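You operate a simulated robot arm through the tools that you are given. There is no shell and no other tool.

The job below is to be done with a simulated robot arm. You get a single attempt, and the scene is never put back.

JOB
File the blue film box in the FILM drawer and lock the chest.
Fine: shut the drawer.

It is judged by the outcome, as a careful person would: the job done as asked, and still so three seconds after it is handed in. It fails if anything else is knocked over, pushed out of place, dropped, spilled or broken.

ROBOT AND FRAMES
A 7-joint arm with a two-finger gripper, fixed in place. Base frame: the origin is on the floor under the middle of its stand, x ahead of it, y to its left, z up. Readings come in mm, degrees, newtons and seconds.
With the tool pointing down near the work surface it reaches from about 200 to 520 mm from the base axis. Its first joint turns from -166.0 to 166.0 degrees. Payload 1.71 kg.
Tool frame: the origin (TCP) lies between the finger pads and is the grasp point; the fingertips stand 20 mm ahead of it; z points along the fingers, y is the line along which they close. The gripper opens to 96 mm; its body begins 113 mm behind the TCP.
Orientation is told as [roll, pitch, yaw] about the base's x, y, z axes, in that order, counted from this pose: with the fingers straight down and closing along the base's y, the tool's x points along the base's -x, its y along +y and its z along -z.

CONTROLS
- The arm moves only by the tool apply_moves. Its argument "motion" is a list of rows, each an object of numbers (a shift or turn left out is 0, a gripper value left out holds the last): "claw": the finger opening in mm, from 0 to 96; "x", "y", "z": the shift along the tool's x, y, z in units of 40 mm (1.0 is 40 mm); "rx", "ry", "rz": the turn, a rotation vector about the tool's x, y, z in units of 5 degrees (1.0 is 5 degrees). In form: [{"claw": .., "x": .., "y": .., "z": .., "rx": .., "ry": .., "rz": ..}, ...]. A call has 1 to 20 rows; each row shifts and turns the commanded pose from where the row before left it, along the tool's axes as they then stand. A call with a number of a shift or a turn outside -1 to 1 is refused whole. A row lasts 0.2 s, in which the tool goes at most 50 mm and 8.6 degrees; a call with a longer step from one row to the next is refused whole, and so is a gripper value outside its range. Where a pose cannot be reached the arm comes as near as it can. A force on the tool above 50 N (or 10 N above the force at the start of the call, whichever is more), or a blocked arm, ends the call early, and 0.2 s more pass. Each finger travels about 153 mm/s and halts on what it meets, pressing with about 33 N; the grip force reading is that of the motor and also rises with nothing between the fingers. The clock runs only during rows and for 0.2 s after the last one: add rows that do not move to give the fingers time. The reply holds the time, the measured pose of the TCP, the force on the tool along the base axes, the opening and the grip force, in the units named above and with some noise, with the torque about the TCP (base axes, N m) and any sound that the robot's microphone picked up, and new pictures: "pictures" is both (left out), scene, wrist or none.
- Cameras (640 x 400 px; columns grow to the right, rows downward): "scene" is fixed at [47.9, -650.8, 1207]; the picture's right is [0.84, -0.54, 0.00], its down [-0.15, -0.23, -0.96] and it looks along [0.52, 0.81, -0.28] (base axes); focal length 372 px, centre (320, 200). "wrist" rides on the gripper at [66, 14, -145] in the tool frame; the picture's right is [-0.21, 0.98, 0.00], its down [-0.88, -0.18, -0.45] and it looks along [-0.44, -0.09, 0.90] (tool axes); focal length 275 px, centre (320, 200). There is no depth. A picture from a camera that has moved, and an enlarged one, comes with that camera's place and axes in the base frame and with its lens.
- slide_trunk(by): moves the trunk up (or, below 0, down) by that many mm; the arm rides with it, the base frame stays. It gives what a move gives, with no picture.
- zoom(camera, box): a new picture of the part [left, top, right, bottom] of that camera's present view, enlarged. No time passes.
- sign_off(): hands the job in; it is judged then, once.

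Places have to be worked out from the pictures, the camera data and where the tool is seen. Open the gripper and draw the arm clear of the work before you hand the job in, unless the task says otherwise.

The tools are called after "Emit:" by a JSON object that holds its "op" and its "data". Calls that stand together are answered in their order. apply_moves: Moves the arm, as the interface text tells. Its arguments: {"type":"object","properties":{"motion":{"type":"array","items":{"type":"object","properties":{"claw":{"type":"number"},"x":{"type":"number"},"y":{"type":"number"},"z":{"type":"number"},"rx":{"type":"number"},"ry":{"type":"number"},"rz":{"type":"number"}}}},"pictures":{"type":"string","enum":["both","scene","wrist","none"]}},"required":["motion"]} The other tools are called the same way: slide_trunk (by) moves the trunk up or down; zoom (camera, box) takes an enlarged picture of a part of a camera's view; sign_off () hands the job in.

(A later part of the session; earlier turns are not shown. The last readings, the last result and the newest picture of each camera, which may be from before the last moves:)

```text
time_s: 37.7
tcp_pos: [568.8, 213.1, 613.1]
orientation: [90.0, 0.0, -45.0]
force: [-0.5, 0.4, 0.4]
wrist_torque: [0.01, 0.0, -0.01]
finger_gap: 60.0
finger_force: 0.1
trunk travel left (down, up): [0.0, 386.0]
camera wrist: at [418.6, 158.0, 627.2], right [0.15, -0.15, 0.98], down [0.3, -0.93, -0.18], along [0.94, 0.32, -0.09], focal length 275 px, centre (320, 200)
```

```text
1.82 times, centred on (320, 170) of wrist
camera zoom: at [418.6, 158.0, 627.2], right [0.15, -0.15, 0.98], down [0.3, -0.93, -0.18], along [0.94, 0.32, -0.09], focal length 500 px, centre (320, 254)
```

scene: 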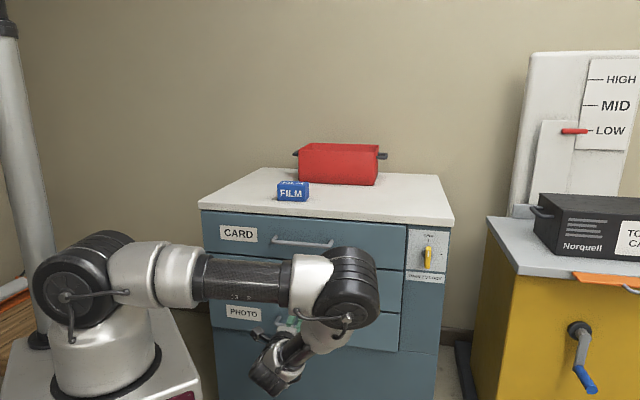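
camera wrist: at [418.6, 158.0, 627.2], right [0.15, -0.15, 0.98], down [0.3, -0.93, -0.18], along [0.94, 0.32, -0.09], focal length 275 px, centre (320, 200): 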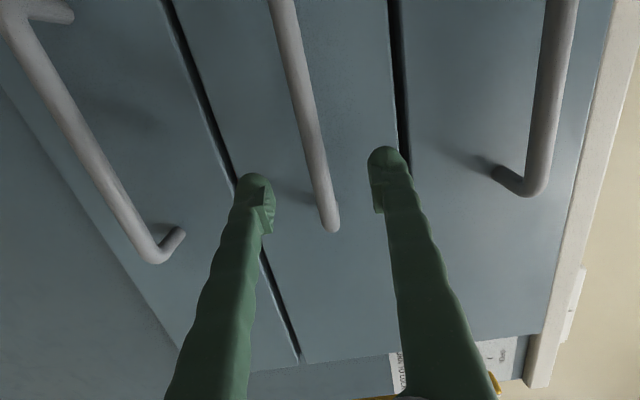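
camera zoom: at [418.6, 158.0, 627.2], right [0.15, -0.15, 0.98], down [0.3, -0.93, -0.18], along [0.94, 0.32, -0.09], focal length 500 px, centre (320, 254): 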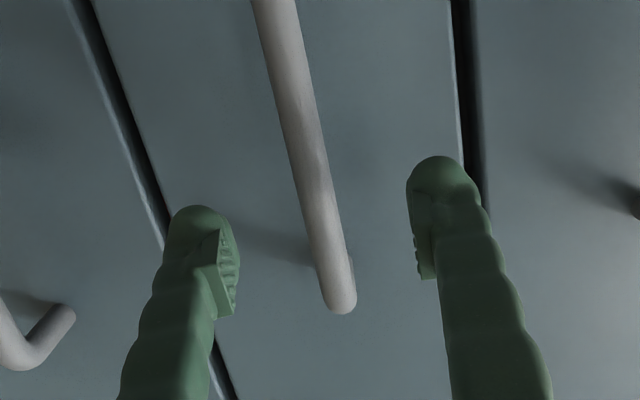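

The bar, about 12 mm thick, looks 2–4 mm lower than the TCP. I'll nudge down, advance the last 45 mm and close on the handle.

Emit:
{"op": "apply_moves", "data": {"motion": [{"y": -0.07, "z": 0.5}, {"z": 0.62}, {"claw": 40}, {"claw": 24}, {"claw": 14}, {"claw": 6}, {"claw": 6}], "pictures": "wrist"}}

```text
time_s: 39.3
tcp_pos: [598.5, 244.9, 611.7]
orientation: [90.3, -0.1, -45.1]
force: [2.0, 1.4, 9.4]
wrist_torque: [-0.07, 0.07, 0.02]
finger_gap: 11.4
finger_force: 4.2
trunk travel left (down, up): [0.0, 386.0]
camera wrist: at [449.1, 188.9, 625.0], right [0.14, -0.15, 0.98], down [0.31, -0.93, -0.18], along [0.94, 0.32, -0.09], focal length 275 px, centre (320, 200)
```

wrist: 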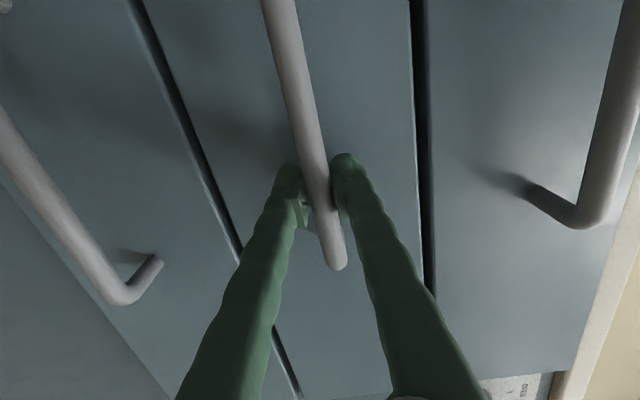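

I've gripped the handle (11.4 mm). I'll start a slow pull straight out and watch the forces.

Emit:
{"op": "apply_moves", "data": {"motion": [{"y": 0.03}, {}, {"z": -0.15}, {"z": -0.25}, {"z": -0.25}, {"z": -0.25}]}}

```text
time_s: 40.7
tcp_pos: [573.3, 218.6, 611.4]
orientation: [90.1, -0.1, -45.1]
force: [0.5, -0.1, 8.2]
wrist_torque: [-0.01, 0.01, -0.01]
finger_gap: 10.6
finger_force: 3.4
trunk travel left (down, up): [0.0, 386.0]
camera wrist: at [423.5, 163.6, 626.0], right [0.14, -0.15, 0.98], down [0.31, -0.93, -0.18], along [0.94, 0.33, -0.09], focal length 275 px, centre (320, 200)
```

scene: 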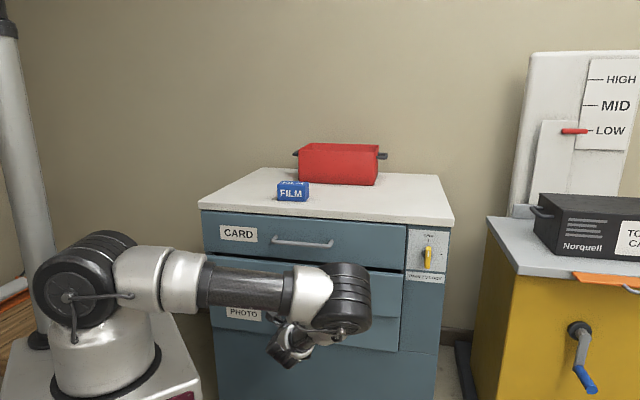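
wrist: 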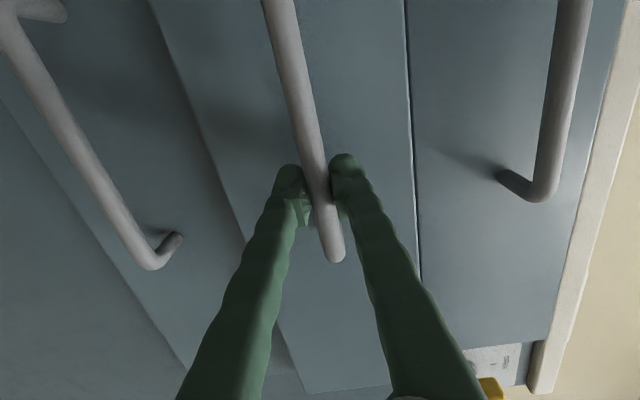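

The drawer slides freely with almost no pull force. I'll firm up the grip and keep pulling.

Emit:
{"op": "apply_moves", "data": {"motion": [{"claw": 2, "y": 0.05}, {}, {"z": -0.3}, {"z": -0.4}, {"z": -0.4}, {"z": -0.4}, {"z": -0.4}, {"z": -0.4}]}}

```text
time_s: 42.5
tcp_pos: [509.2, 154.8, 612.8]
orientation: [89.9, 0.0, -45.1]
force: [0.1, -1.6, -20.7]
wrist_torque: [0.01, 0.03, -0.06]
finger_gap: 9.0
finger_force: 34.9
trunk travel left (down, up): [0.0, 386.0]
camera wrist: at [358.8, 99.1, 627.2], right [0.15, -0.14, 0.98], down [0.3, -0.94, -0.18], along [0.94, 0.32, -0.09], focal length 275 px, centre (320, 200)
```

scene: 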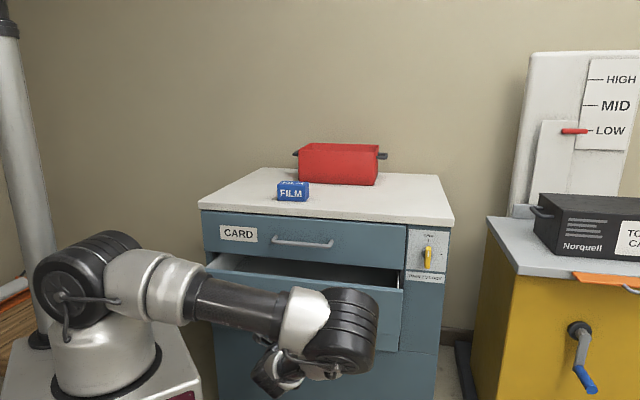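
wrist: 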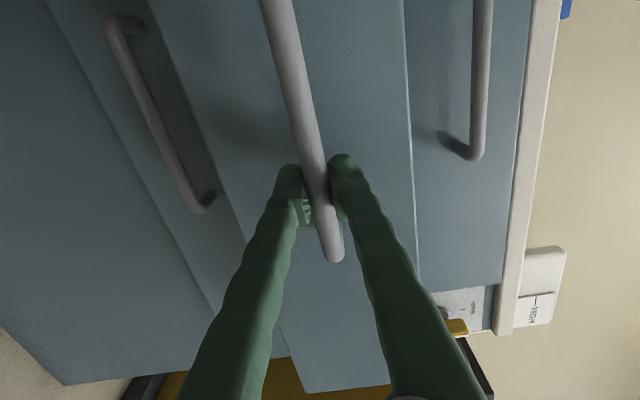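

The drawer is out by about 127 mm. I'll ease the vertical preload and keep pulling to roughly 240 mm.

Emit:
{"op": "apply_moves", "data": {"motion": [{"y": -0.03, "z": -0.3}, {"z": -0.4}, {"z": -0.4}, {"z": -0.4}, {"z": -0.4}, {"z": -0.4}, {"z": -0.4}]}}

```text
time_s: 44.1
tcp_pos: [432.2, 78.5, 612.2]
orientation: [90.0, -0.1, -45.0]
force: [-5.7, 3.0, -13.7]
wrist_torque: [0.0, 0.01, -0.15]
finger_gap: 8.8
finger_force: 34.8
trunk travel left (down, up): [0.0, 386.0]
camera wrist: at [282.6, 22.6, 626.6], right [0.15, -0.15, 0.98], down [0.31, -0.93, -0.18], along [0.94, 0.33, -0.09], focal length 275 px, centre (320, 200)
```

scene: 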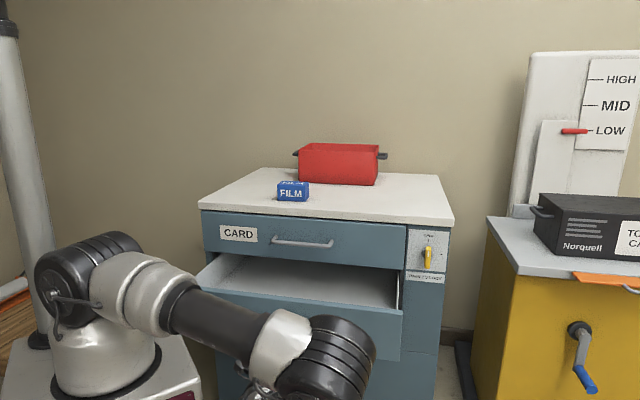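
wrist: 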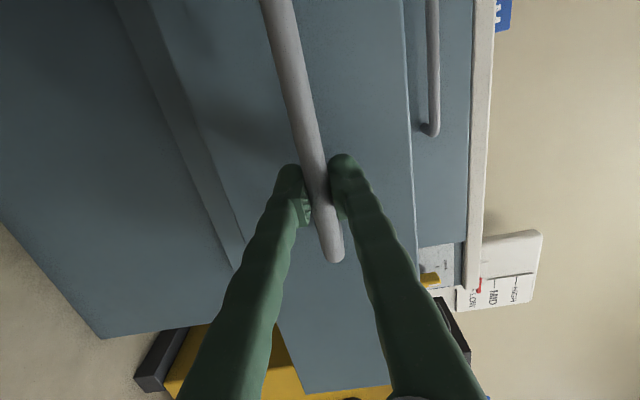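

The drawer is open by about 235 mm, which is enough. I'll release the handle and back off before lifting.

Emit:
{"op": "apply_moves", "data": {"motion": [{"claw": 30}, {"claw": 60}, {"claw": 60}, {"z": -0.5}, {"z": -0.5}, {"z": -0.4}]}}

```text
time_s: 45.5
tcp_pos: [392.5, 38.0, 611.9]
orientation: [89.9, -0.1, -45.2]
force: [0.3, 0.3, 0.6]
wrist_torque: [-0.03, 0.01, -0.02]
finger_gap: 59.8
finger_force: 0.0
trunk travel left (down, up): [0.0, 386.0]
camera wrist: at [242.7, -16.8, 626.1], right [0.14, -0.15, 0.98], down [0.3, -0.93, -0.18], along [0.94, 0.32, -0.09], focal length 275 px, centre (320, 200)
```

scene: 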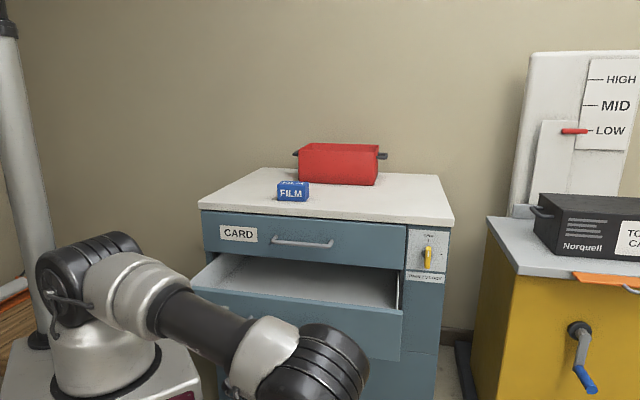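
wrist: 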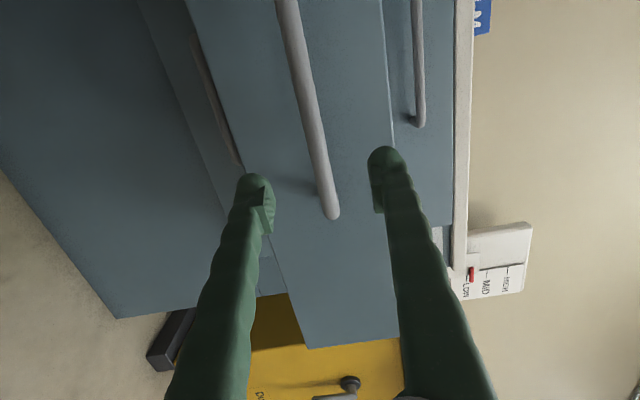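

The fingers are clear of the handle by about 30 mm. I'll look at the drawer interior and then raise the trunk.

Emit:
{"op": "zoom", "data": {"camera": "scene", "box": [180, 220, 430, 370]}}

Emit:
{"op": "slide_trunk", "data": {"by": 200}}

```text
2.56 times, centred on (305, 295) of scene
camera zoom: at [47.9, -650.8, 1207.0], right [0.84, -0.54, 0.0], down [-0.15, -0.23, -0.96], along [0.52, 0.81, -0.28], focal length 952 px, centre (358, -43)
```

zoom: 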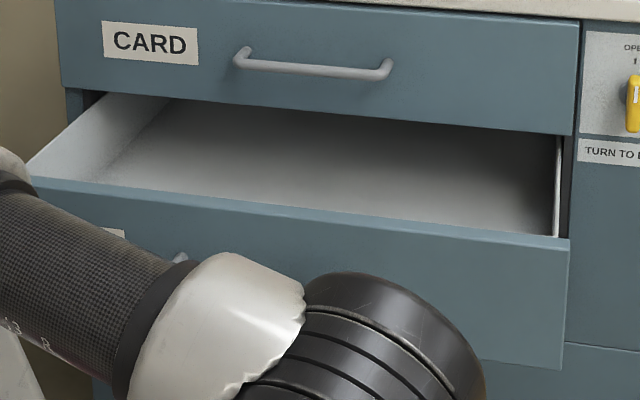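

```text
time_s: 47.7
tcp_pos: [392.4, 39.0, 812.0]
orientation: [90.2, -0.2, -45.1]
force: [-0.9, 0.4, -0.4]
wrist_torque: [0.01, -0.02, 0.04]
finger_gap: 60.1
finger_force: 0.0
trunk travel left (down, up): [-200.0, 186.0]
```

The drawer is empty. The tool is now at z=812, above the open drawer, so I'll pitch it from horizontal to straight down, which leaves the closing direction along the chest normal.

Emit:
{"op": "apply_moves", "data": {"motion": [{"rx": 1}, {"rx": 1}, {"rx": 1}, {"rx": 1}, {"rx": 1}, {"rx": 1}, {"rx": 1}, {"rx": 1}, {"rx": 1}, {"rx": 1}, {"rx": 1}, {"rx": 1}, {"rx": 1}, {"rx": 1}, {"rx": 1}, {"rx": 1}, {"rx": 1}, {"rx": 1}]}}

```text
time_s: 51.5
tcp_pos: [397.2, 38.2, 809.6]
orientation: [-0.1, -0.1, -44.9]
force: [-0.5, -0.2, -0.2]
wrist_torque: [-0.02, -0.02, 0.01]
finger_gap: 60.0
finger_force: 0.1
out of reach, approached as far as the arm can: row 9
trunk travel left (down, up): [-200.0, 186.0]
camera wrist: at [359.0, 95.4, 955.4], right [0.84, 0.55, 0.0], down [0.49, -0.75, 0.45], along [0.24, -0.37, -0.89], focal length 275 px, centre (320, 200)
```

scene: 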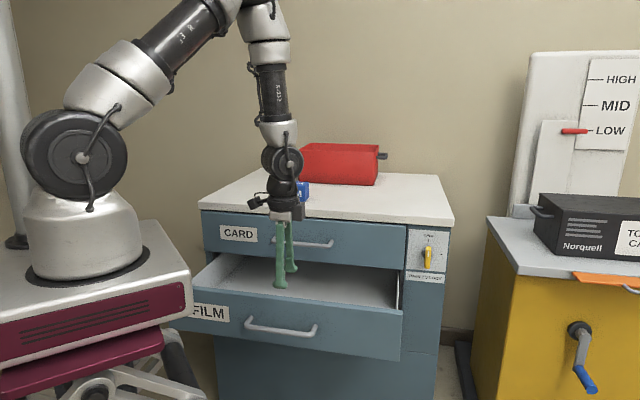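
wrist: 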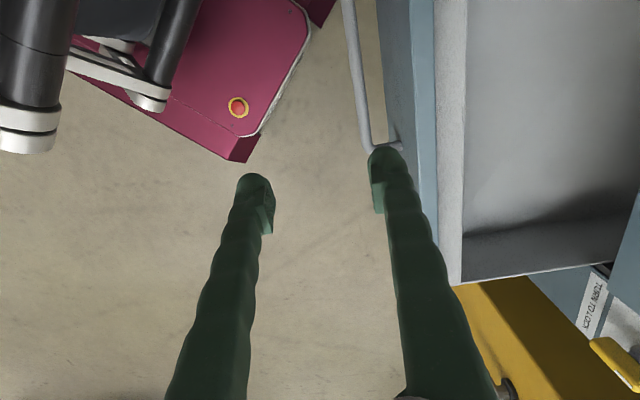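

The tool points down at (397, 38, 810). I'll lift to z≈980 and then travel toward a spot above the film box, with the fingers opening to 86 mm.

Emit:
{"op": "apply_moves", "data": {"motion": [{"z": -0.85, "claw": 86}, {"z": -0.85}, {"z": -0.85}, {"z": -0.85}, {"z": -0.85}], "pictures": "none"}}

Emit:
{"op": "apply_moves", "data": {"motion": [{"x": 0.25, "y": 0.8}, {"x": 0.25, "y": 0.8}, {"x": 0.25, "y": 0.8}, {"x": 0.25, "y": 0.8}, {"x": 0.25, "y": 0.8}, {"x": 0.25, "y": 0.8}, {"x": 0.25, "y": 0.8}, {"x": 0.25, "y": 0.8}]}}

```text
time_s: 52.7
tcp_pos: [397.0, 38.0, 980.2]
orientation: [0.1, 0.0, -45.0]
force: [-0.1, -0.3, -0.1]
wrist_torque: [0.02, -0.03, 0.0]
finger_gap: 86.0
finger_force: 0.1
trunk travel left (down, up): [-200.0, 186.0]
```

```text
time_s: 54.5
tcp_pos: [520.6, 277.4, 978.6]
orientation: [-0.1, 0.0, -45.0]
force: [0.2, 0.3, -0.2]
wrist_torque: [-0.03, 0.03, 0.02]
finger_gap: 86.2
finger_force: 0.2
trunk travel left (down, up): [-200.0, 186.0]
camera wrist: at [483.0, 333.9, 1124.8], right [0.84, 0.55, 0.0], down [0.49, -0.75, 0.45], along [0.24, -0.37, -0.9], focal length 275 px, centre (320, 200)
```

scene: 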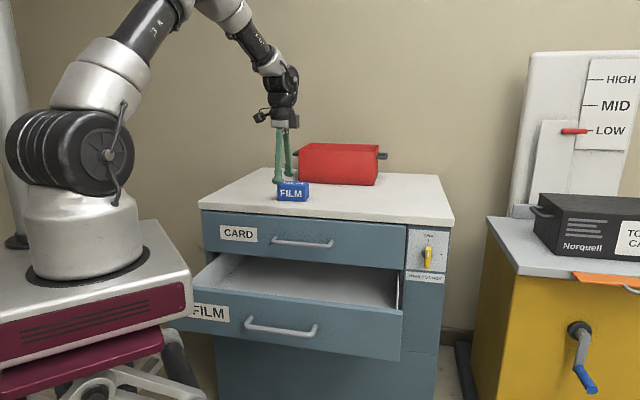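
wrist: 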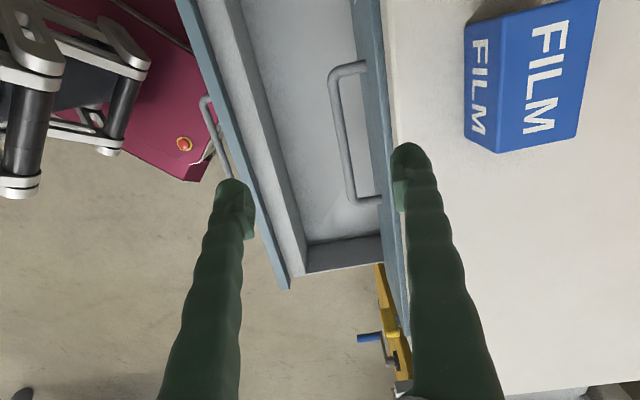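

The box is clearly visible now, so I'll zoom to pin down its pose before going over it.

Emit:
{"op": "zoom", "data": {"camera": "wrist", "box": [440, 0, 640, 170]}}

```text
2.35 times, centred on (540, 85) of wrist
camera zoom: at [483.0, 333.9, 1124.8], right [0.84, 0.55, 0.0], down [0.49, -0.75, 0.45], along [0.24, -0.37, -0.9], focal length 648 px, centre (-198, 471)
```

zoom: 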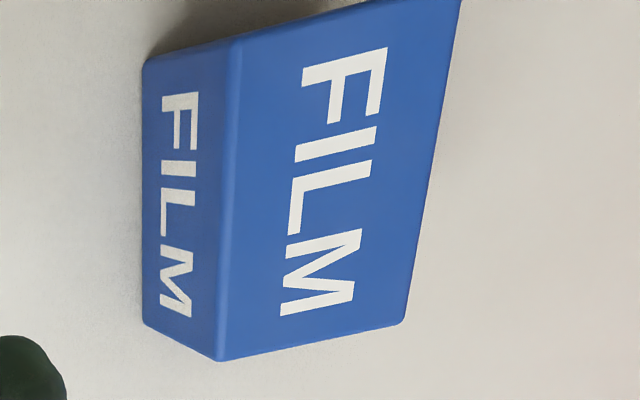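

The box centre comes out at (619, 408), its top at z≈918, its depth at 56 mm, and it is yawed about 1° from my tool frame. I'll move directly over it at the same height.

Emit:
{"op": "apply_moves", "data": {"motion": [{"x": 0.113, "y": 0.81}, {"x": 0.113, "y": 0.81}, {"x": 0.113, "y": 0.81}, {"x": 0.113, "y": 0.81}, {"x": 0.113, "y": 0.81}, {"rz": -0.22}]}}

```text
time_s: 55.9
tcp_pos: [622.8, 406.8, 981.6]
orientation: [0.0, -0.1, -43.9]
force: [-0.6, -0.7, -0.5]
wrist_torque: [0.01, -0.01, -0.05]
finger_gap: 86.0
finger_force: 0.0
trunk travel left (down, up): [-200.0, 186.0]
camera wrist: at [584.1, 463.9, 1127.3], right [0.83, 0.56, 0.0], down [0.5, -0.74, 0.45], along [0.25, -0.37, -0.9], focal length 275 px, centre (320, 200)
```

scene: 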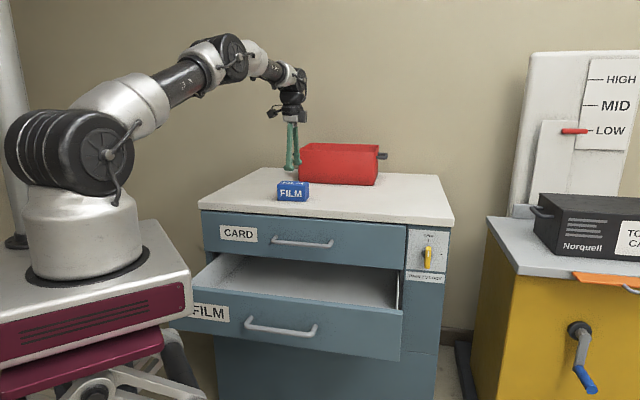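
wrist: 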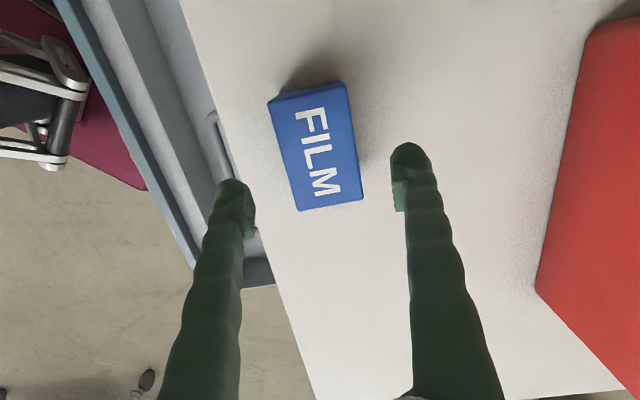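

It reached that pose with the tool exactly vertical. I'll zoom to check centring before I descend.

Emit:
{"op": "zoom", "data": {"camera": "wrist", "box": [220, 60, 420, 230]}}

Emit:
{"op": "zoom", "data": {"camera": "scene", "box": [250, 60, 350, 220]}}

```text
2.35 times, centred on (320, 145) of wrist
camera zoom: at [584.1, 463.9, 1127.3], right [0.83, 0.56, 0.0], down [0.5, -0.74, 0.45], along [0.25, -0.37, -0.9], focal length 648 px, centre (320, 329)
```

zoom: 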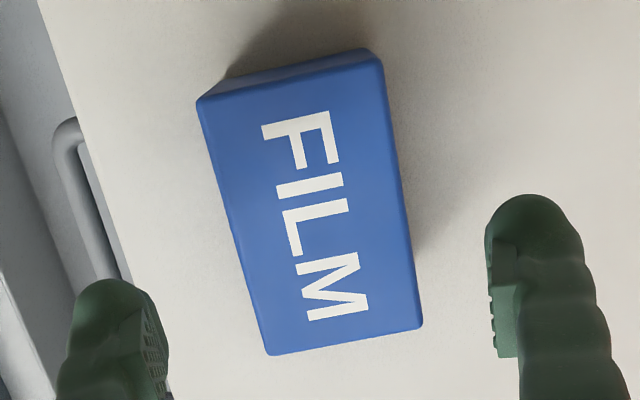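

```text
2.50 times, centred on (300, 140) of scene
camera zoom: at [47.9, -650.8, 1207.0], right [0.84, -0.54, 0.0], down [-0.15, -0.23, -0.96], along [0.52, 0.81, -0.28], focal length 930 px, centre (370, 350)
```

zoom: 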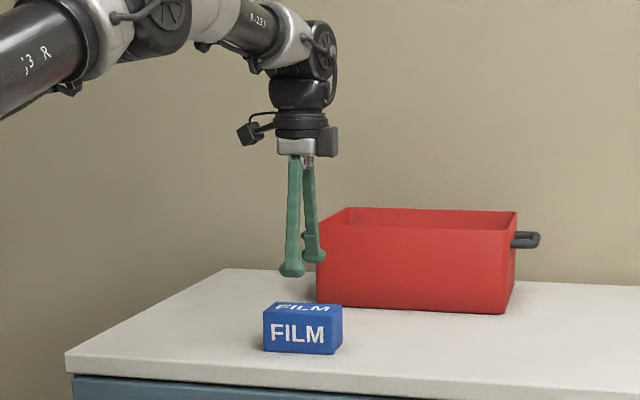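

In the tool frame the box spans x −42 to +49 and y −28 to +28, so it's well centred. I'll shift 4 mm along its length, descend so the tips stay about 8 mm above the top, and close.

Emit:
{"op": "apply_moves", "data": {"motion": [{"x": 0.1}, {"z": 0.6}, {"z": 0.6}, {"z": 0.6}, {"z": 0.44}, {}]}}

```text
time_s: 57.3
tcp_pos: [615.7, 410.6, 889.7]
orientation: [-0.1, 0.1, -44.0]
force: [-0.7, 0.1, 0.0]
wrist_torque: [-0.02, 0.01, -0.04]
finger_gap: 85.8
finger_force: 0.1
trunk travel left (down, up): [-200.0, 186.0]
camera wrist: at [578.6, 466.7, 1035.0], right [0.83, 0.56, 0.0], down [0.5, -0.74, 0.45], along [0.25, -0.37, -0.9], focal length 275 px, centre (320, 200)
```

scene: 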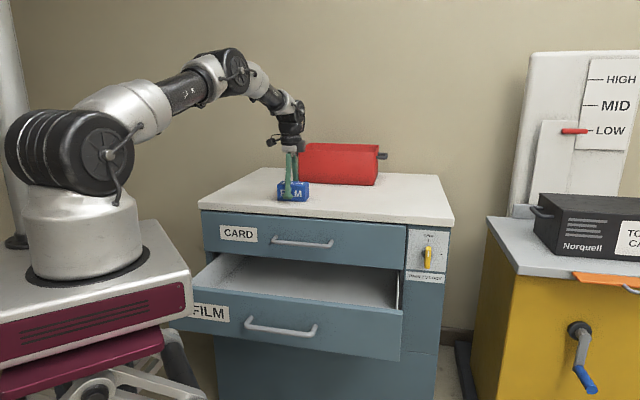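
wrist: 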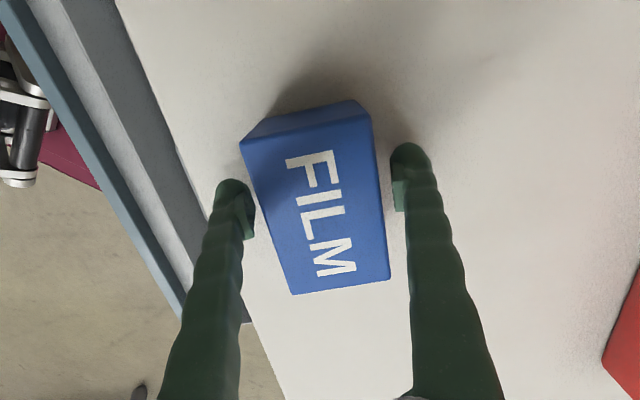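

The fingers straddle the box evenly with no contact, so I'll close on it.

Emit:
{"op": "apply_moves", "data": {"motion": [{"claw": 70}, {"claw": 60}, {"claw": 50}, {"claw": 44}, {}], "pictures": "wrist"}}

```text
time_s: 58.5
tcp_pos: [617.9, 410.4, 890.1]
orientation: [0.0, 0.0, -43.9]
force: [0.7, 0.4, -0.1]
wrist_torque: [0.03, -0.02, 0.03]
finger_gap: 66.6
finger_force: 32.9
trunk travel left (down, up): [-200.0, 186.0]
camera wrist: at [578.6, 466.7, 1035.1], right [0.83, 0.56, 0.0], down [0.5, -0.74, 0.45], along [0.25, -0.37, -0.9], focal length 275 px, centre (320, 200)
```

wrist: 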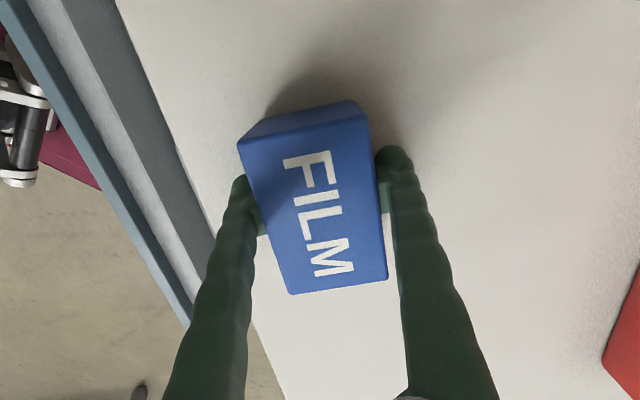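

The grip is firm at 33 N, though the gap reads 66.6 mm, more than the 56 mm I estimated. I'll inspect the contact closely before lifting.

Emit:
{"op": "zoom", "data": {"camera": "scene", "box": [262, 110, 332, 210]}}

Emit:
{"op": "zoom", "data": {"camera": "wrist", "box": [220, 90, 420, 310]}}

```text
4.00 times, centred on (297, 160) of scene
camera zoom: at [47.9, -650.8, 1207.0], right [0.84, -0.54, 0.0], down [-0.15, -0.23, -0.96], along [0.52, 0.81, -0.28], focal length 1487 px, centre (412, 360)
```

zoom: 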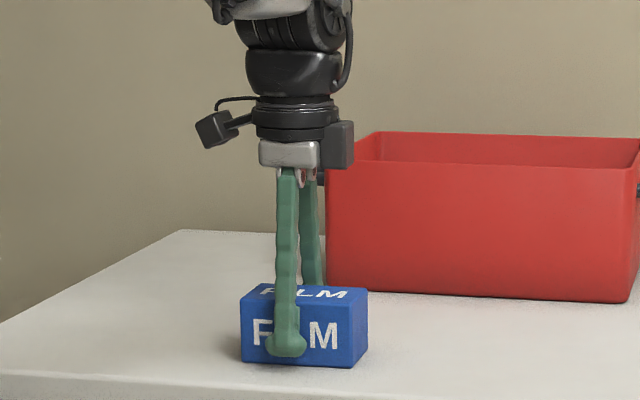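

```text
1.82 times, centred on (320, 200) of wrist
camera zoom: at [578.6, 466.7, 1035.1], right [0.83, 0.56, 0.0], down [0.5, -0.74, 0.45], along [0.25, -0.37, -0.9], focal length 500 px, centre (320, 200)
```

zoom: 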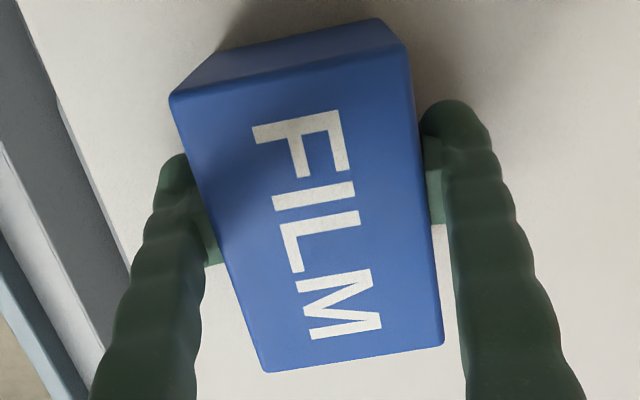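

The box's top edges sit about 28 mm above the TCP, so the splayed finger shafts are pressing on those edges before the pads reach the sides. That would squeeze the box out. I'll open, rise about 16 mm so the pads meet the upper sides, and grip again.

Emit:
{"op": "apply_moves", "data": {"motion": [{"claw": 75}, {"claw": 84}, {"z": -0.4}, {}, {"claw": 66}, {"claw": 58}, {"claw": 50}, {"claw": 44}, {}], "pictures": "both"}}

```text
time_s: 60.5
tcp_pos: [616.9, 410.7, 906.1]
orientation: [0.0, 0.0, -43.9]
force: [-0.3, -0.9, 0.4]
wrist_torque: [0.03, -0.03, 0.03]
finger_gap: 61.7
finger_force: 33.3
trunk travel left (down, up): [-200.0, 186.0]
camera wrist: at [579.0, 466.8, 1051.4], right [0.83, 0.56, 0.0], down [0.5, -0.74, 0.45], along [0.25, -0.37, -0.9], focal length 275 px, centre (320, 200)
```

scene: 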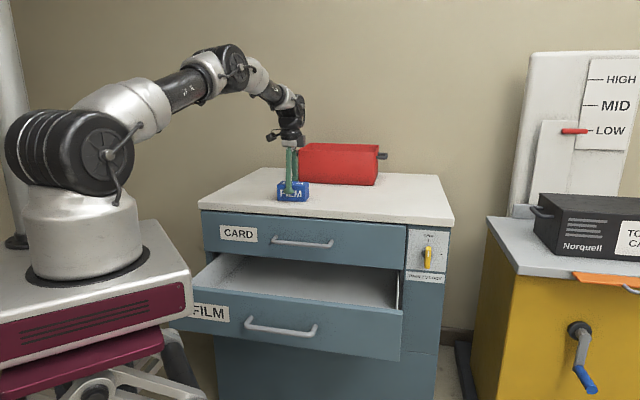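
wrist: 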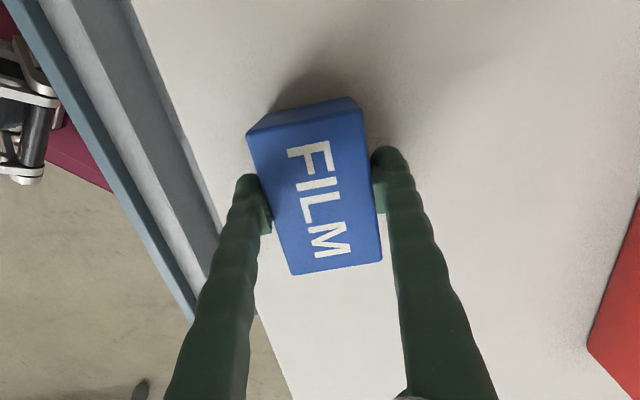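

The numbers fit a box about 58.6 mm deep with pads splayed about 9° at this opening, so the contact is along the box's upper edges, now on the pads. I'll test-lift slowly to see if it holds.

Emit:
{"op": "apply_moves", "data": {"motion": [{"z": -0.1}, {"z": -0.15}, {"z": -0.25}, {}, {}]}}

Emit:
{"op": "zoom", "data": {"camera": "scene", "box": [262, 110, 332, 210]}}

```text
time_s: 61.7
tcp_pos: [619.7, 409.9, 933.9]
orientation: [0.7, -0.2, -43.9]
force: [3.9, 0.4, 42.1]
wrist_torque: [-0.81, 0.78, 0.01]
finger_gap: 44.5
finger_force: 0.6
trunk travel left (down, up): [-200.0, 186.0]
camera wrist: at [579.1, 465.5, 1079.9], right [0.83, 0.56, 0.01], down [0.5, -0.74, 0.45], along [0.26, -0.36, -0.9], focal length 275 px, centre (320, 200)
```

scene: 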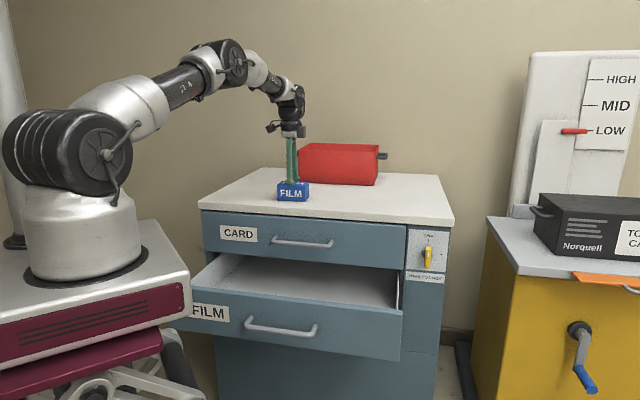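
wrist: 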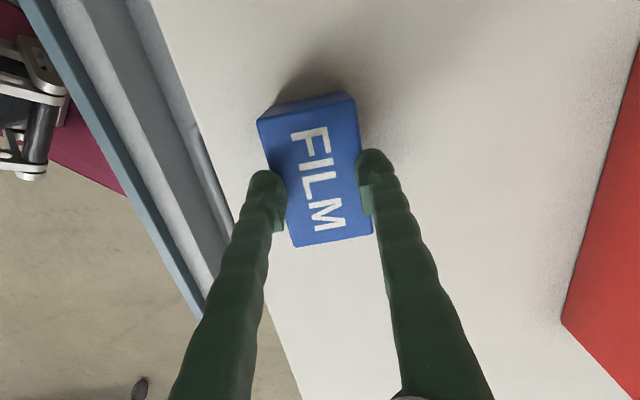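

```text
4.00 times, centred on (297, 160) of scene
camera zoom: at [47.9, -650.8, 1207.0], right [0.84, -0.54, 0.0], down [-0.15, -0.23, -0.96], along [0.52, 0.81, -0.28], focal length 1487 px, centre (412, 360)
```

zoom: 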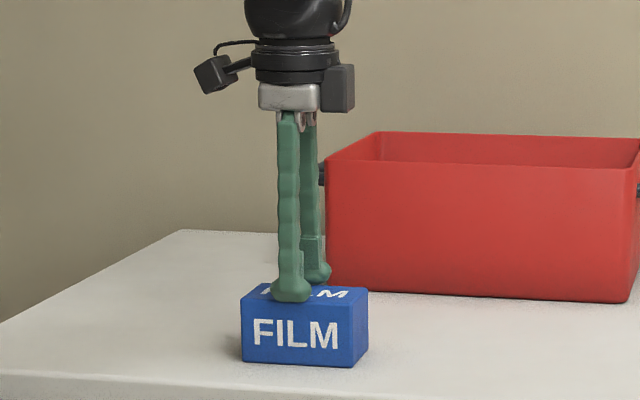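

The box slipped out downwards and the fingertips are now pressing on its top; it stayed upright and in place. I'll lift off straight away to relieve that force.

Emit:
{"op": "apply_moves", "data": {"motion": [{"z": -0.3}, {"z": -0.5}, {"z": -0.5}, {}]}}

Emit:
{"op": "zoom", "data": {"camera": "wrist", "box": [220, 80, 420, 280]}}

Emit:
{"op": "zoom", "data": {"camera": "scene", "box": [262, 110, 332, 210]}}

```text
time_s: 62.7
tcp_pos: [620.0, 410.6, 979.0]
orientation: [-0.2, 0.1, -43.9]
force: [-0.1, -0.8, 0.1]
wrist_torque: [0.02, 0.0, 0.0]
finger_gap: 44.0
finger_force: 0.1
trunk travel left (down, up): [-200.0, 186.0]
camera wrist: at [581.9, 467.4, 1124.3], right [0.83, 0.56, 0.0], down [0.5, -0.74, 0.45], along [0.25, -0.37, -0.9], focal length 275 px, centre (320, 200)
```

scene: 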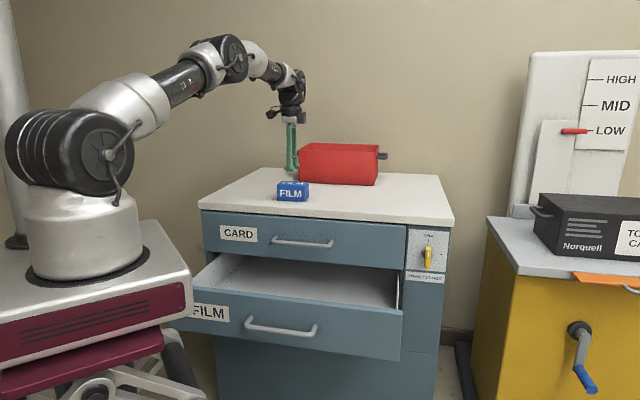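
wrist: 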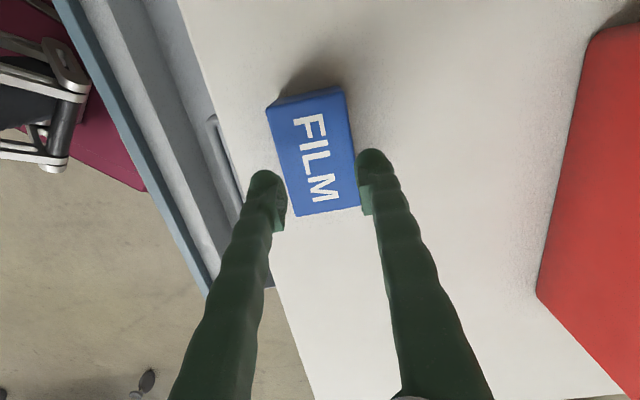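

```text
2.00 times, centred on (320, 180) of wrist
camera zoom: at [581.9, 467.4, 1124.3], right [0.83, 0.56, 0.0], down [0.5, -0.74, 0.45], along [0.25, -0.37, -0.9], focal length 551 px, centre (320, 240)
```

zoom: 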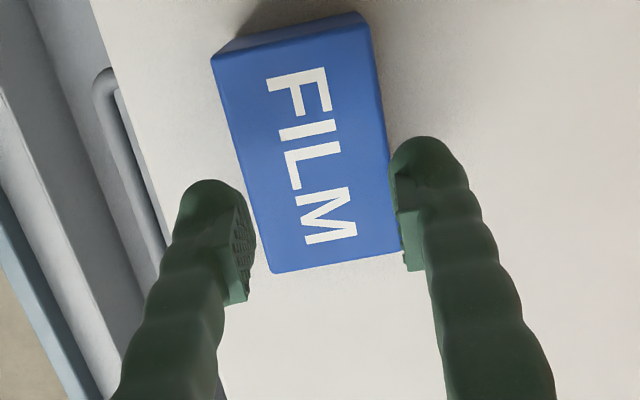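

```text
4.00 times, centred on (297, 160) of scene
camera zoom: at [47.9, -650.8, 1207.0], right [0.84, -0.54, 0.0], down [-0.15, -0.23, -0.96], along [0.52, 0.81, -0.28], focal length 1487 px, centre (412, 360)
```

zoom: 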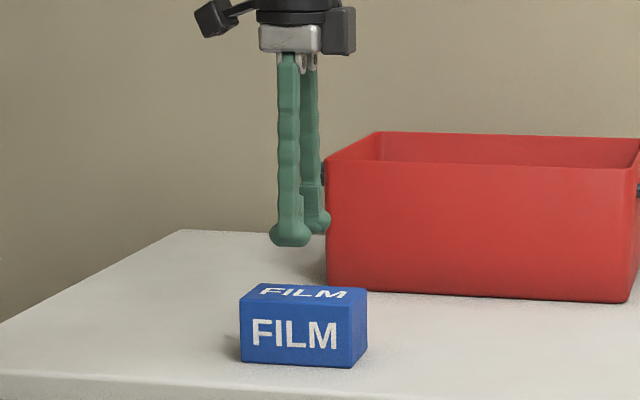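

The box is back to free-standing and hasn't moved. I need to know how the pads are shaped, so I'll turn the gripper sideways to the scene camera in free air and look at the finger profile at about 60 mm opening.

Emit:
{"op": "apply_moves", "data": {"motion": [{"z": -0.5, "claw": 60}, {"rz": -1}, {"rz": -1}, {"rz": -1}, {"rz": -1}, {"rz": -1}, {"rz": -1}, {"rz": -1}, {"rz": -1}, {"rz": -1}, {"rz": -1}, {"rz": -1}, {"rz": -1}, {"rz": -1}, {"rz": -1}, {"rz": -1}, {"rz": -1}]}}

Emit:
{"op": "zoom", "data": {"camera": "scene", "box": [262, 90, 332, 190]}}

```text
time_s: 66.3
tcp_pos: [619.0, 411.3, 999.3]
orientation: [0.0, 0.0, 36.1]
force: [-0.2, -0.2, 0.8]
wrist_torque: [0.02, -0.01, 0.01]
finger_gap: 60.0
finger_force: 0.0
trunk travel left (down, up): [-200.0, 186.0]
camera wrist: at [557.6, 383.9, 1144.6], right [-0.41, 0.91, 0.0], down [0.82, 0.37, 0.44], along [0.41, 0.18, -0.9], focal length 275 px, centre (320, 200)
```

scene: 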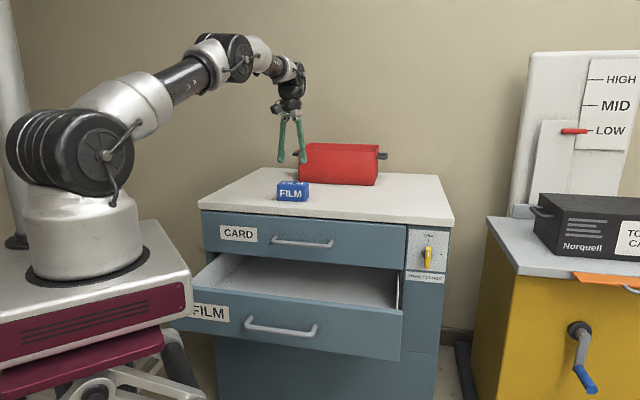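
wrist: 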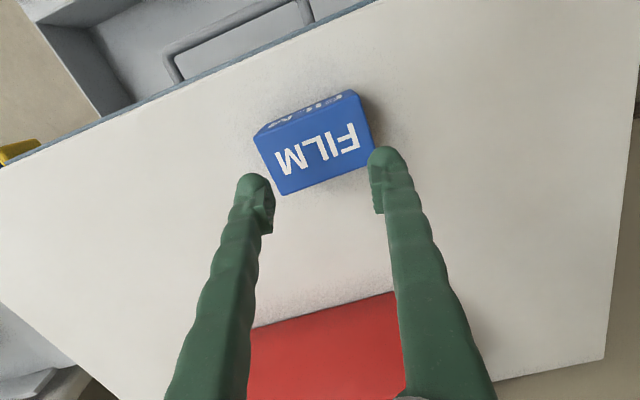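

```text
4.00 times, centred on (297, 140) of scene
camera zoom: at [47.9, -650.8, 1207.0], right [0.84, -0.54, 0.0], down [-0.15, -0.23, -0.96], along [0.52, 0.81, -0.28], focal length 1487 px, centre (412, 440)
```

zoom: 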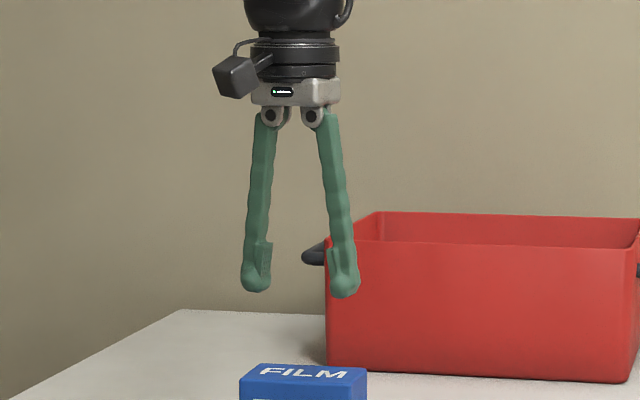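

This shows the fingers do pivot. I'll zoom more tightly on the pads.

Emit:
{"op": "zoom", "data": {"camera": "scene", "box": [278, 132, 314, 168]}}

```text
11.11 times, centred on (296, 150) of scene
camera zoom: at [47.9, -650.8, 1207.0], right [0.84, -0.54, 0.0], down [-0.15, -0.23, -0.96], along [0.52, 0.81, -0.28], focal length 4131 px, centre (587, 756)
```

zoom: 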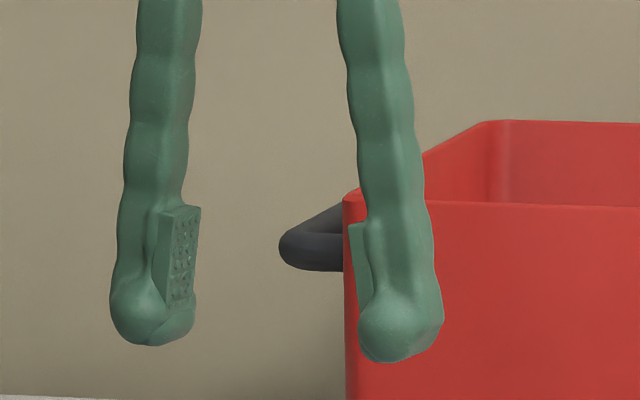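

The pads are fixed at about 8° splay and run from roughly 7 mm below to 25 mm above the TCP. At my second height the box's edges were on the sloped pad face, which acts as a wedge. If I grip deeper, the pads' upper inner edges will bear on the flat vertical faces instead. I'll turn back and re-measure the box from above.

Emit:
{"op": "apply_moves", "data": {"motion": [{"rz": 1, "claw": 86}, {"rz": 1}, {"rz": 1}, {"rz": 1}, {"rz": 1}, {"rz": 1}, {"rz": 1}, {"rz": 1}, {"rz": 1}, {"rz": 1}, {"rz": 1}, {"rz": 1}, {"rz": 1}, {"rz": 1}, {"rz": 1}, {"rz": 1}, {}], "pictures": "wrist"}}

Emit:
{"op": "zoom", "data": {"camera": "wrist", "box": [220, 60, 420, 230]}}

```text
time_s: 69.9
tcp_pos: [620.2, 411.5, 999.0]
orientation: [-0.1, -0.1, -44.0]
force: [-0.1, 0.1, -0.5]
wrist_torque: [-0.03, -0.02, 0.0]
finger_gap: 85.9
finger_force: 0.0
trunk travel left (down, up): [-200.0, 186.0]
camera wrist: at [581.4, 467.5, 1144.3], right [0.83, 0.56, 0.0], down [0.5, -0.74, 0.45], along [0.25, -0.37, -0.9], focal length 275 px, centre (320, 200)
```

wrist: 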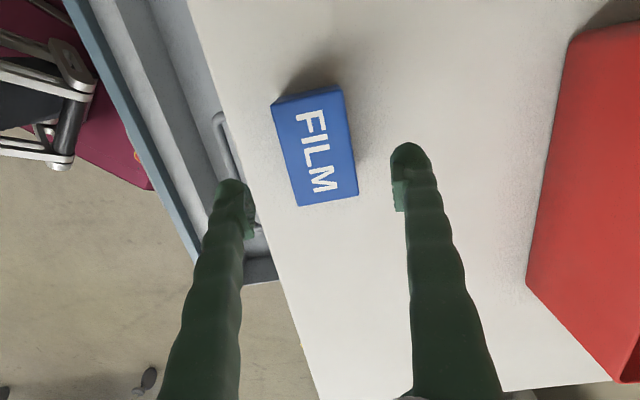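

```text
2.35 times, centred on (320, 145) of wrist
camera zoom: at [581.4, 467.5, 1144.3], right [0.83, 0.56, 0.0], down [0.5, -0.74, 0.45], along [0.25, -0.37, -0.9], focal length 648 px, centre (320, 329)
```

zoom: 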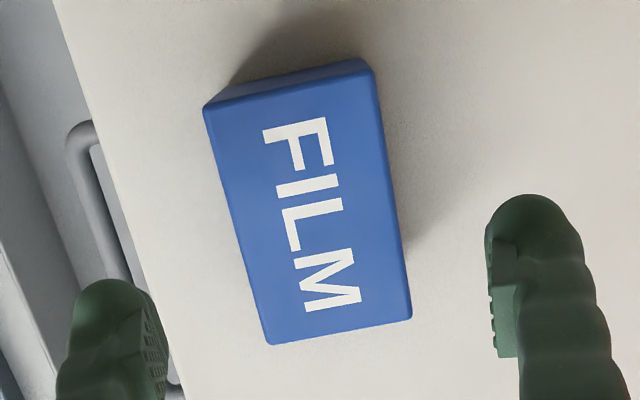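

The box hasn't moved, apart from about 2 mm toward the front. I'll re-centre and descend in stages, with the last few millimetres slow so I can detect the tips touching the chest top.

Emit:
{"op": "apply_moves", "data": {"motion": [{"y": -0.05, "x": -0.02}, {"z": 0.7}, {"z": 0.7}, {"z": 0.7}, {"z": 0.5}, {"z": 0.1}, {}], "pictures": "none"}}

Emit:
{"op": "apply_moves", "data": {"motion": [{"z": 0.04}, {"z": 0.03}, {}], "pictures": "none"}}

```text
time_s: 71.5
tcp_pos: [616.7, 407.5, 890.1]
orientation: [0.0, 0.1, -43.9]
force: [0.5, 0.4, 0.9]
wrist_torque: [-0.01, 0.03, -0.01]
finger_gap: 86.1
finger_force: 0.1
trunk travel left (down, up): [-200.0, 186.0]
```

```text
time_s: 72.3
tcp_pos: [617.7, 408.1, 885.9]
orientation: [0.0, 0.0, -43.9]
force: [-0.4, -0.6, 0.6]
wrist_torque: [-0.03, 0.03, -0.02]
finger_gap: 86.1
finger_force: 0.2
trunk travel left (down, up): [-200.0, 186.0]
```

No contact yet at z≈886. I'll ease down another 1.5 mm and then close.

Emit:
{"op": "apply_moves", "data": {"motion": [{"z": 0.04}, {}], "pictures": "none"}}

Emit:
{"op": "apply_moves", "data": {"motion": [{"claw": 75}, {"claw": 66}, {"claw": 58}, {"claw": 50}, {"claw": 40}, {}], "pictures": "both"}}

```text
time_s: 72.9
tcp_pos: [616.9, 408.4, 885.3]
orientation: [-0.1, 0.0, -43.9]
force: [-0.5, 0.7, 0.2]
wrist_torque: [-0.04, -0.01, -0.01]
finger_gap: 86.1
finger_force: 0.1
trunk travel left (down, up): [-200.0, 186.0]
```

```text
time_s: 74.3
tcp_pos: [618.6, 407.9, 886.1]
orientation: [0.0, -0.1, -44.0]
force: [0.4, 0.8, 2.6]
wrist_torque: [0.0, 0.02, -0.02]
finger_gap: 67.1
finger_force: 33.0
trunk travel left (down, up): [-200.0, 186.0]
camera wrist: at [578.9, 464.2, 1031.0], right [0.83, 0.56, 0.0], down [0.5, -0.74, 0.45], along [0.25, -0.37, -0.9], focal length 275 px, centre (320, 200)
```

scene: 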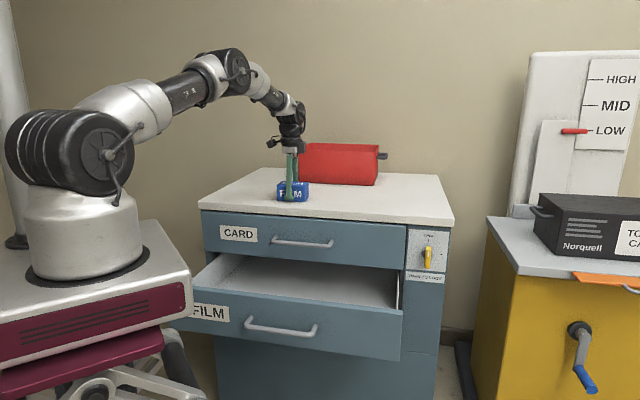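
wrist: 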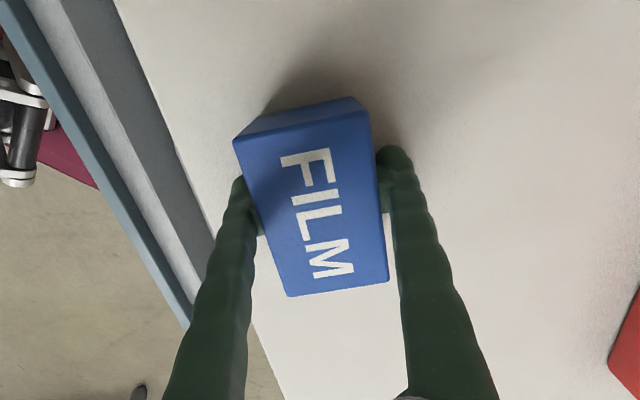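

The gap barely changed (67.1 mm), which fits the pads' upper edges bearing on the flat faces. I'll lift only 4 mm, slowly, and watch the gap for slip.

Emit:
{"op": "apply_moves", "data": {"motion": [{"z": -0.03}, {"z": -0.03}, {"z": -0.04}, {}, {}], "pictures": "wrist"}}

Emit:
{"op": "zoom", "data": {"camera": "scene", "box": [262, 110, 332, 210]}}

```text
time_s: 75.5
tcp_pos: [617.1, 409.6, 888.0]
orientation: [-0.1, 0.0, -43.8]
force: [-0.7, -0.1, -1.9]
wrist_torque: [0.0, 0.01, 0.01]
finger_gap: 66.8
finger_force: 32.9
trunk travel left (down, up): [-200.0, 186.0]
camera wrist: at [578.4, 463.9, 1034.9], right [0.83, 0.56, 0.0], down [0.5, -0.74, 0.45], along [0.25, -0.37, -0.9], focal length 275 px, centre (320, 200)
```

wrist: 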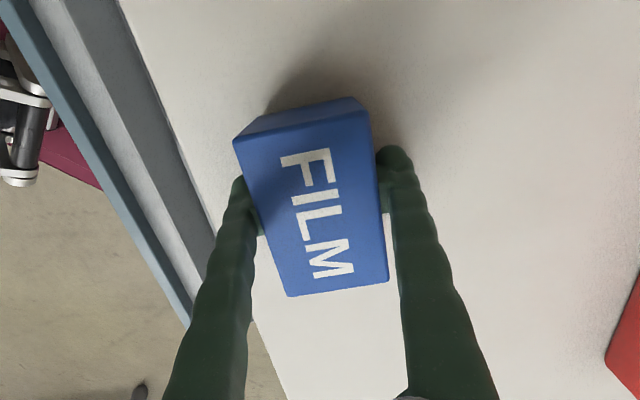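

```text
4.00 times, centred on (297, 160) of scene
camera zoom: at [47.9, -650.8, 1207.0], right [0.84, -0.54, 0.0], down [-0.15, -0.23, -0.96], along [0.52, 0.81, -0.28], focal length 1487 px, centre (412, 360)
```

zoom: 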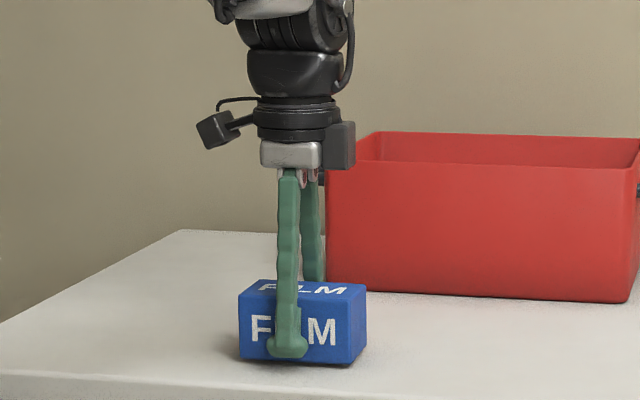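

The box rises with the gripper: same place in the wrist view, gap steady at 66.8 mm. I'll continue the lift gently.

Emit:
{"op": "apply_moves", "data": {"motion": [{"z": -0.1}, {"z": -0.15}, {"z": -0.2}, {}, {}], "pictures": "wrist"}}

Emit:
{"op": "zoom", "data": {"camera": "scene", "box": [262, 110, 332, 210]}}

```text
time_s: 76.7
tcp_pos: [617.5, 407.6, 907.6]
orientation: [0.0, 0.0, -43.9]
force: [0.8, 0.6, -2.0]
wrist_torque: [0.01, 0.0, 0.01]
finger_gap: 66.8
finger_force: 33.0
trunk travel left (down, up): [-200.0, 186.0]
camera wrist: at [578.9, 463.9, 1053.1], right [0.83, 0.56, 0.0], down [0.5, -0.74, 0.45], along [0.25, -0.37, -0.9], focal length 275 px, centre (320, 200)
```

wrist: 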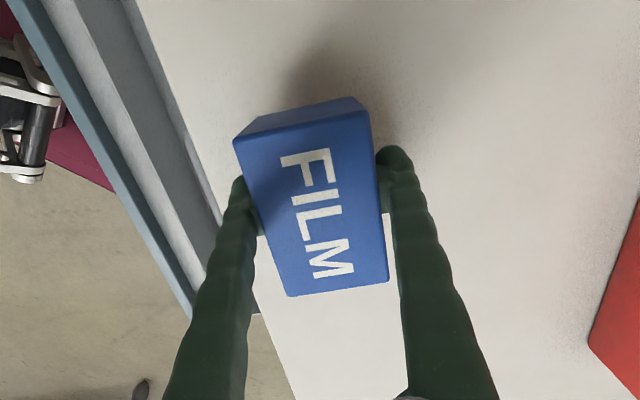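

```text
4.00 times, centred on (297, 160) of scene
camera zoom: at [47.9, -650.8, 1207.0], right [0.84, -0.54, 0.0], down [-0.15, -0.23, -0.96], along [0.52, 0.81, -0.28], focal length 1487 px, centre (412, 360)
```

zoom: 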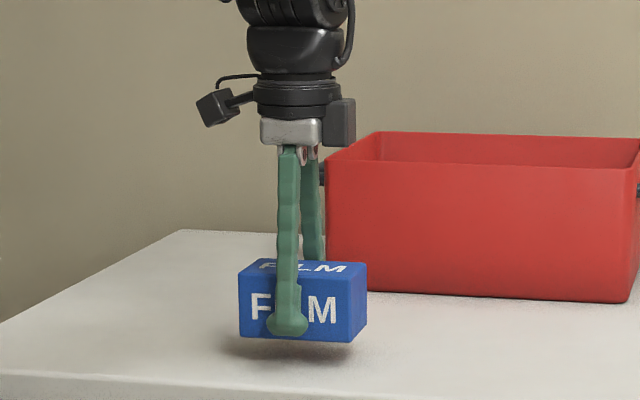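

The box is held securely. I'll raise it a bit more and bring it back toward the robot until it hangs over the open FILM drawer.

Emit:
{"op": "apply_moves", "data": {"motion": [{"z": -0.3}, {"z": -0.4}, {"z": -0.3}, {"y": -0.3}, {"y": -0.5}, {"y": -0.6}, {"y": -0.6}, {"y": -0.6}, {"y": -0.6}, {"y": -0.6}, {"y": -0.6}, {"y": -0.5}, {"y": -0.3}, {}]}}

```text
time_s: 79.7
tcp_pos: [471.6, 256.0, 945.9]
orientation: [0.1, -0.1, -43.9]
force: [0.2, -0.7, -2.8]
wrist_torque: [-0.01, 0.0, 0.02]
finger_gap: 66.5
finger_force: 33.4
trunk travel left (down, up): [-200.0, 186.0]
camera wrist: at [432.7, 313.2, 1092.8], right [0.83, 0.56, 0.0], down [0.5, -0.74, 0.45], along [0.25, -0.37, -0.9], focal length 275 px, centre (320, 200)
```

scene: 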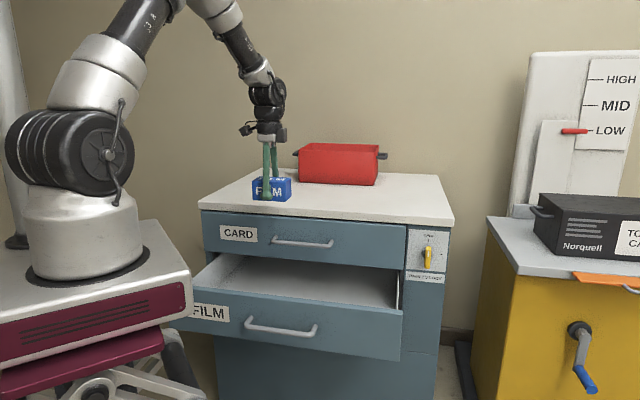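
wrist: 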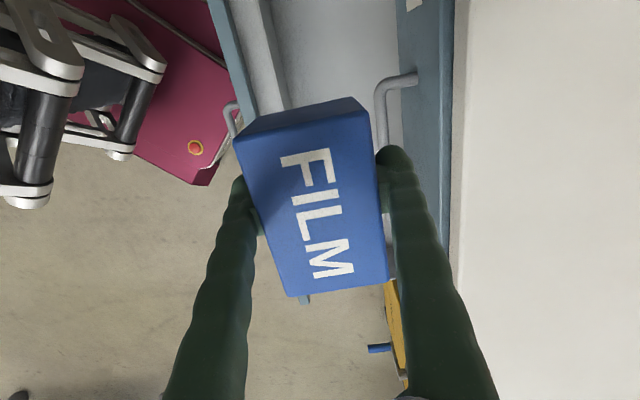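

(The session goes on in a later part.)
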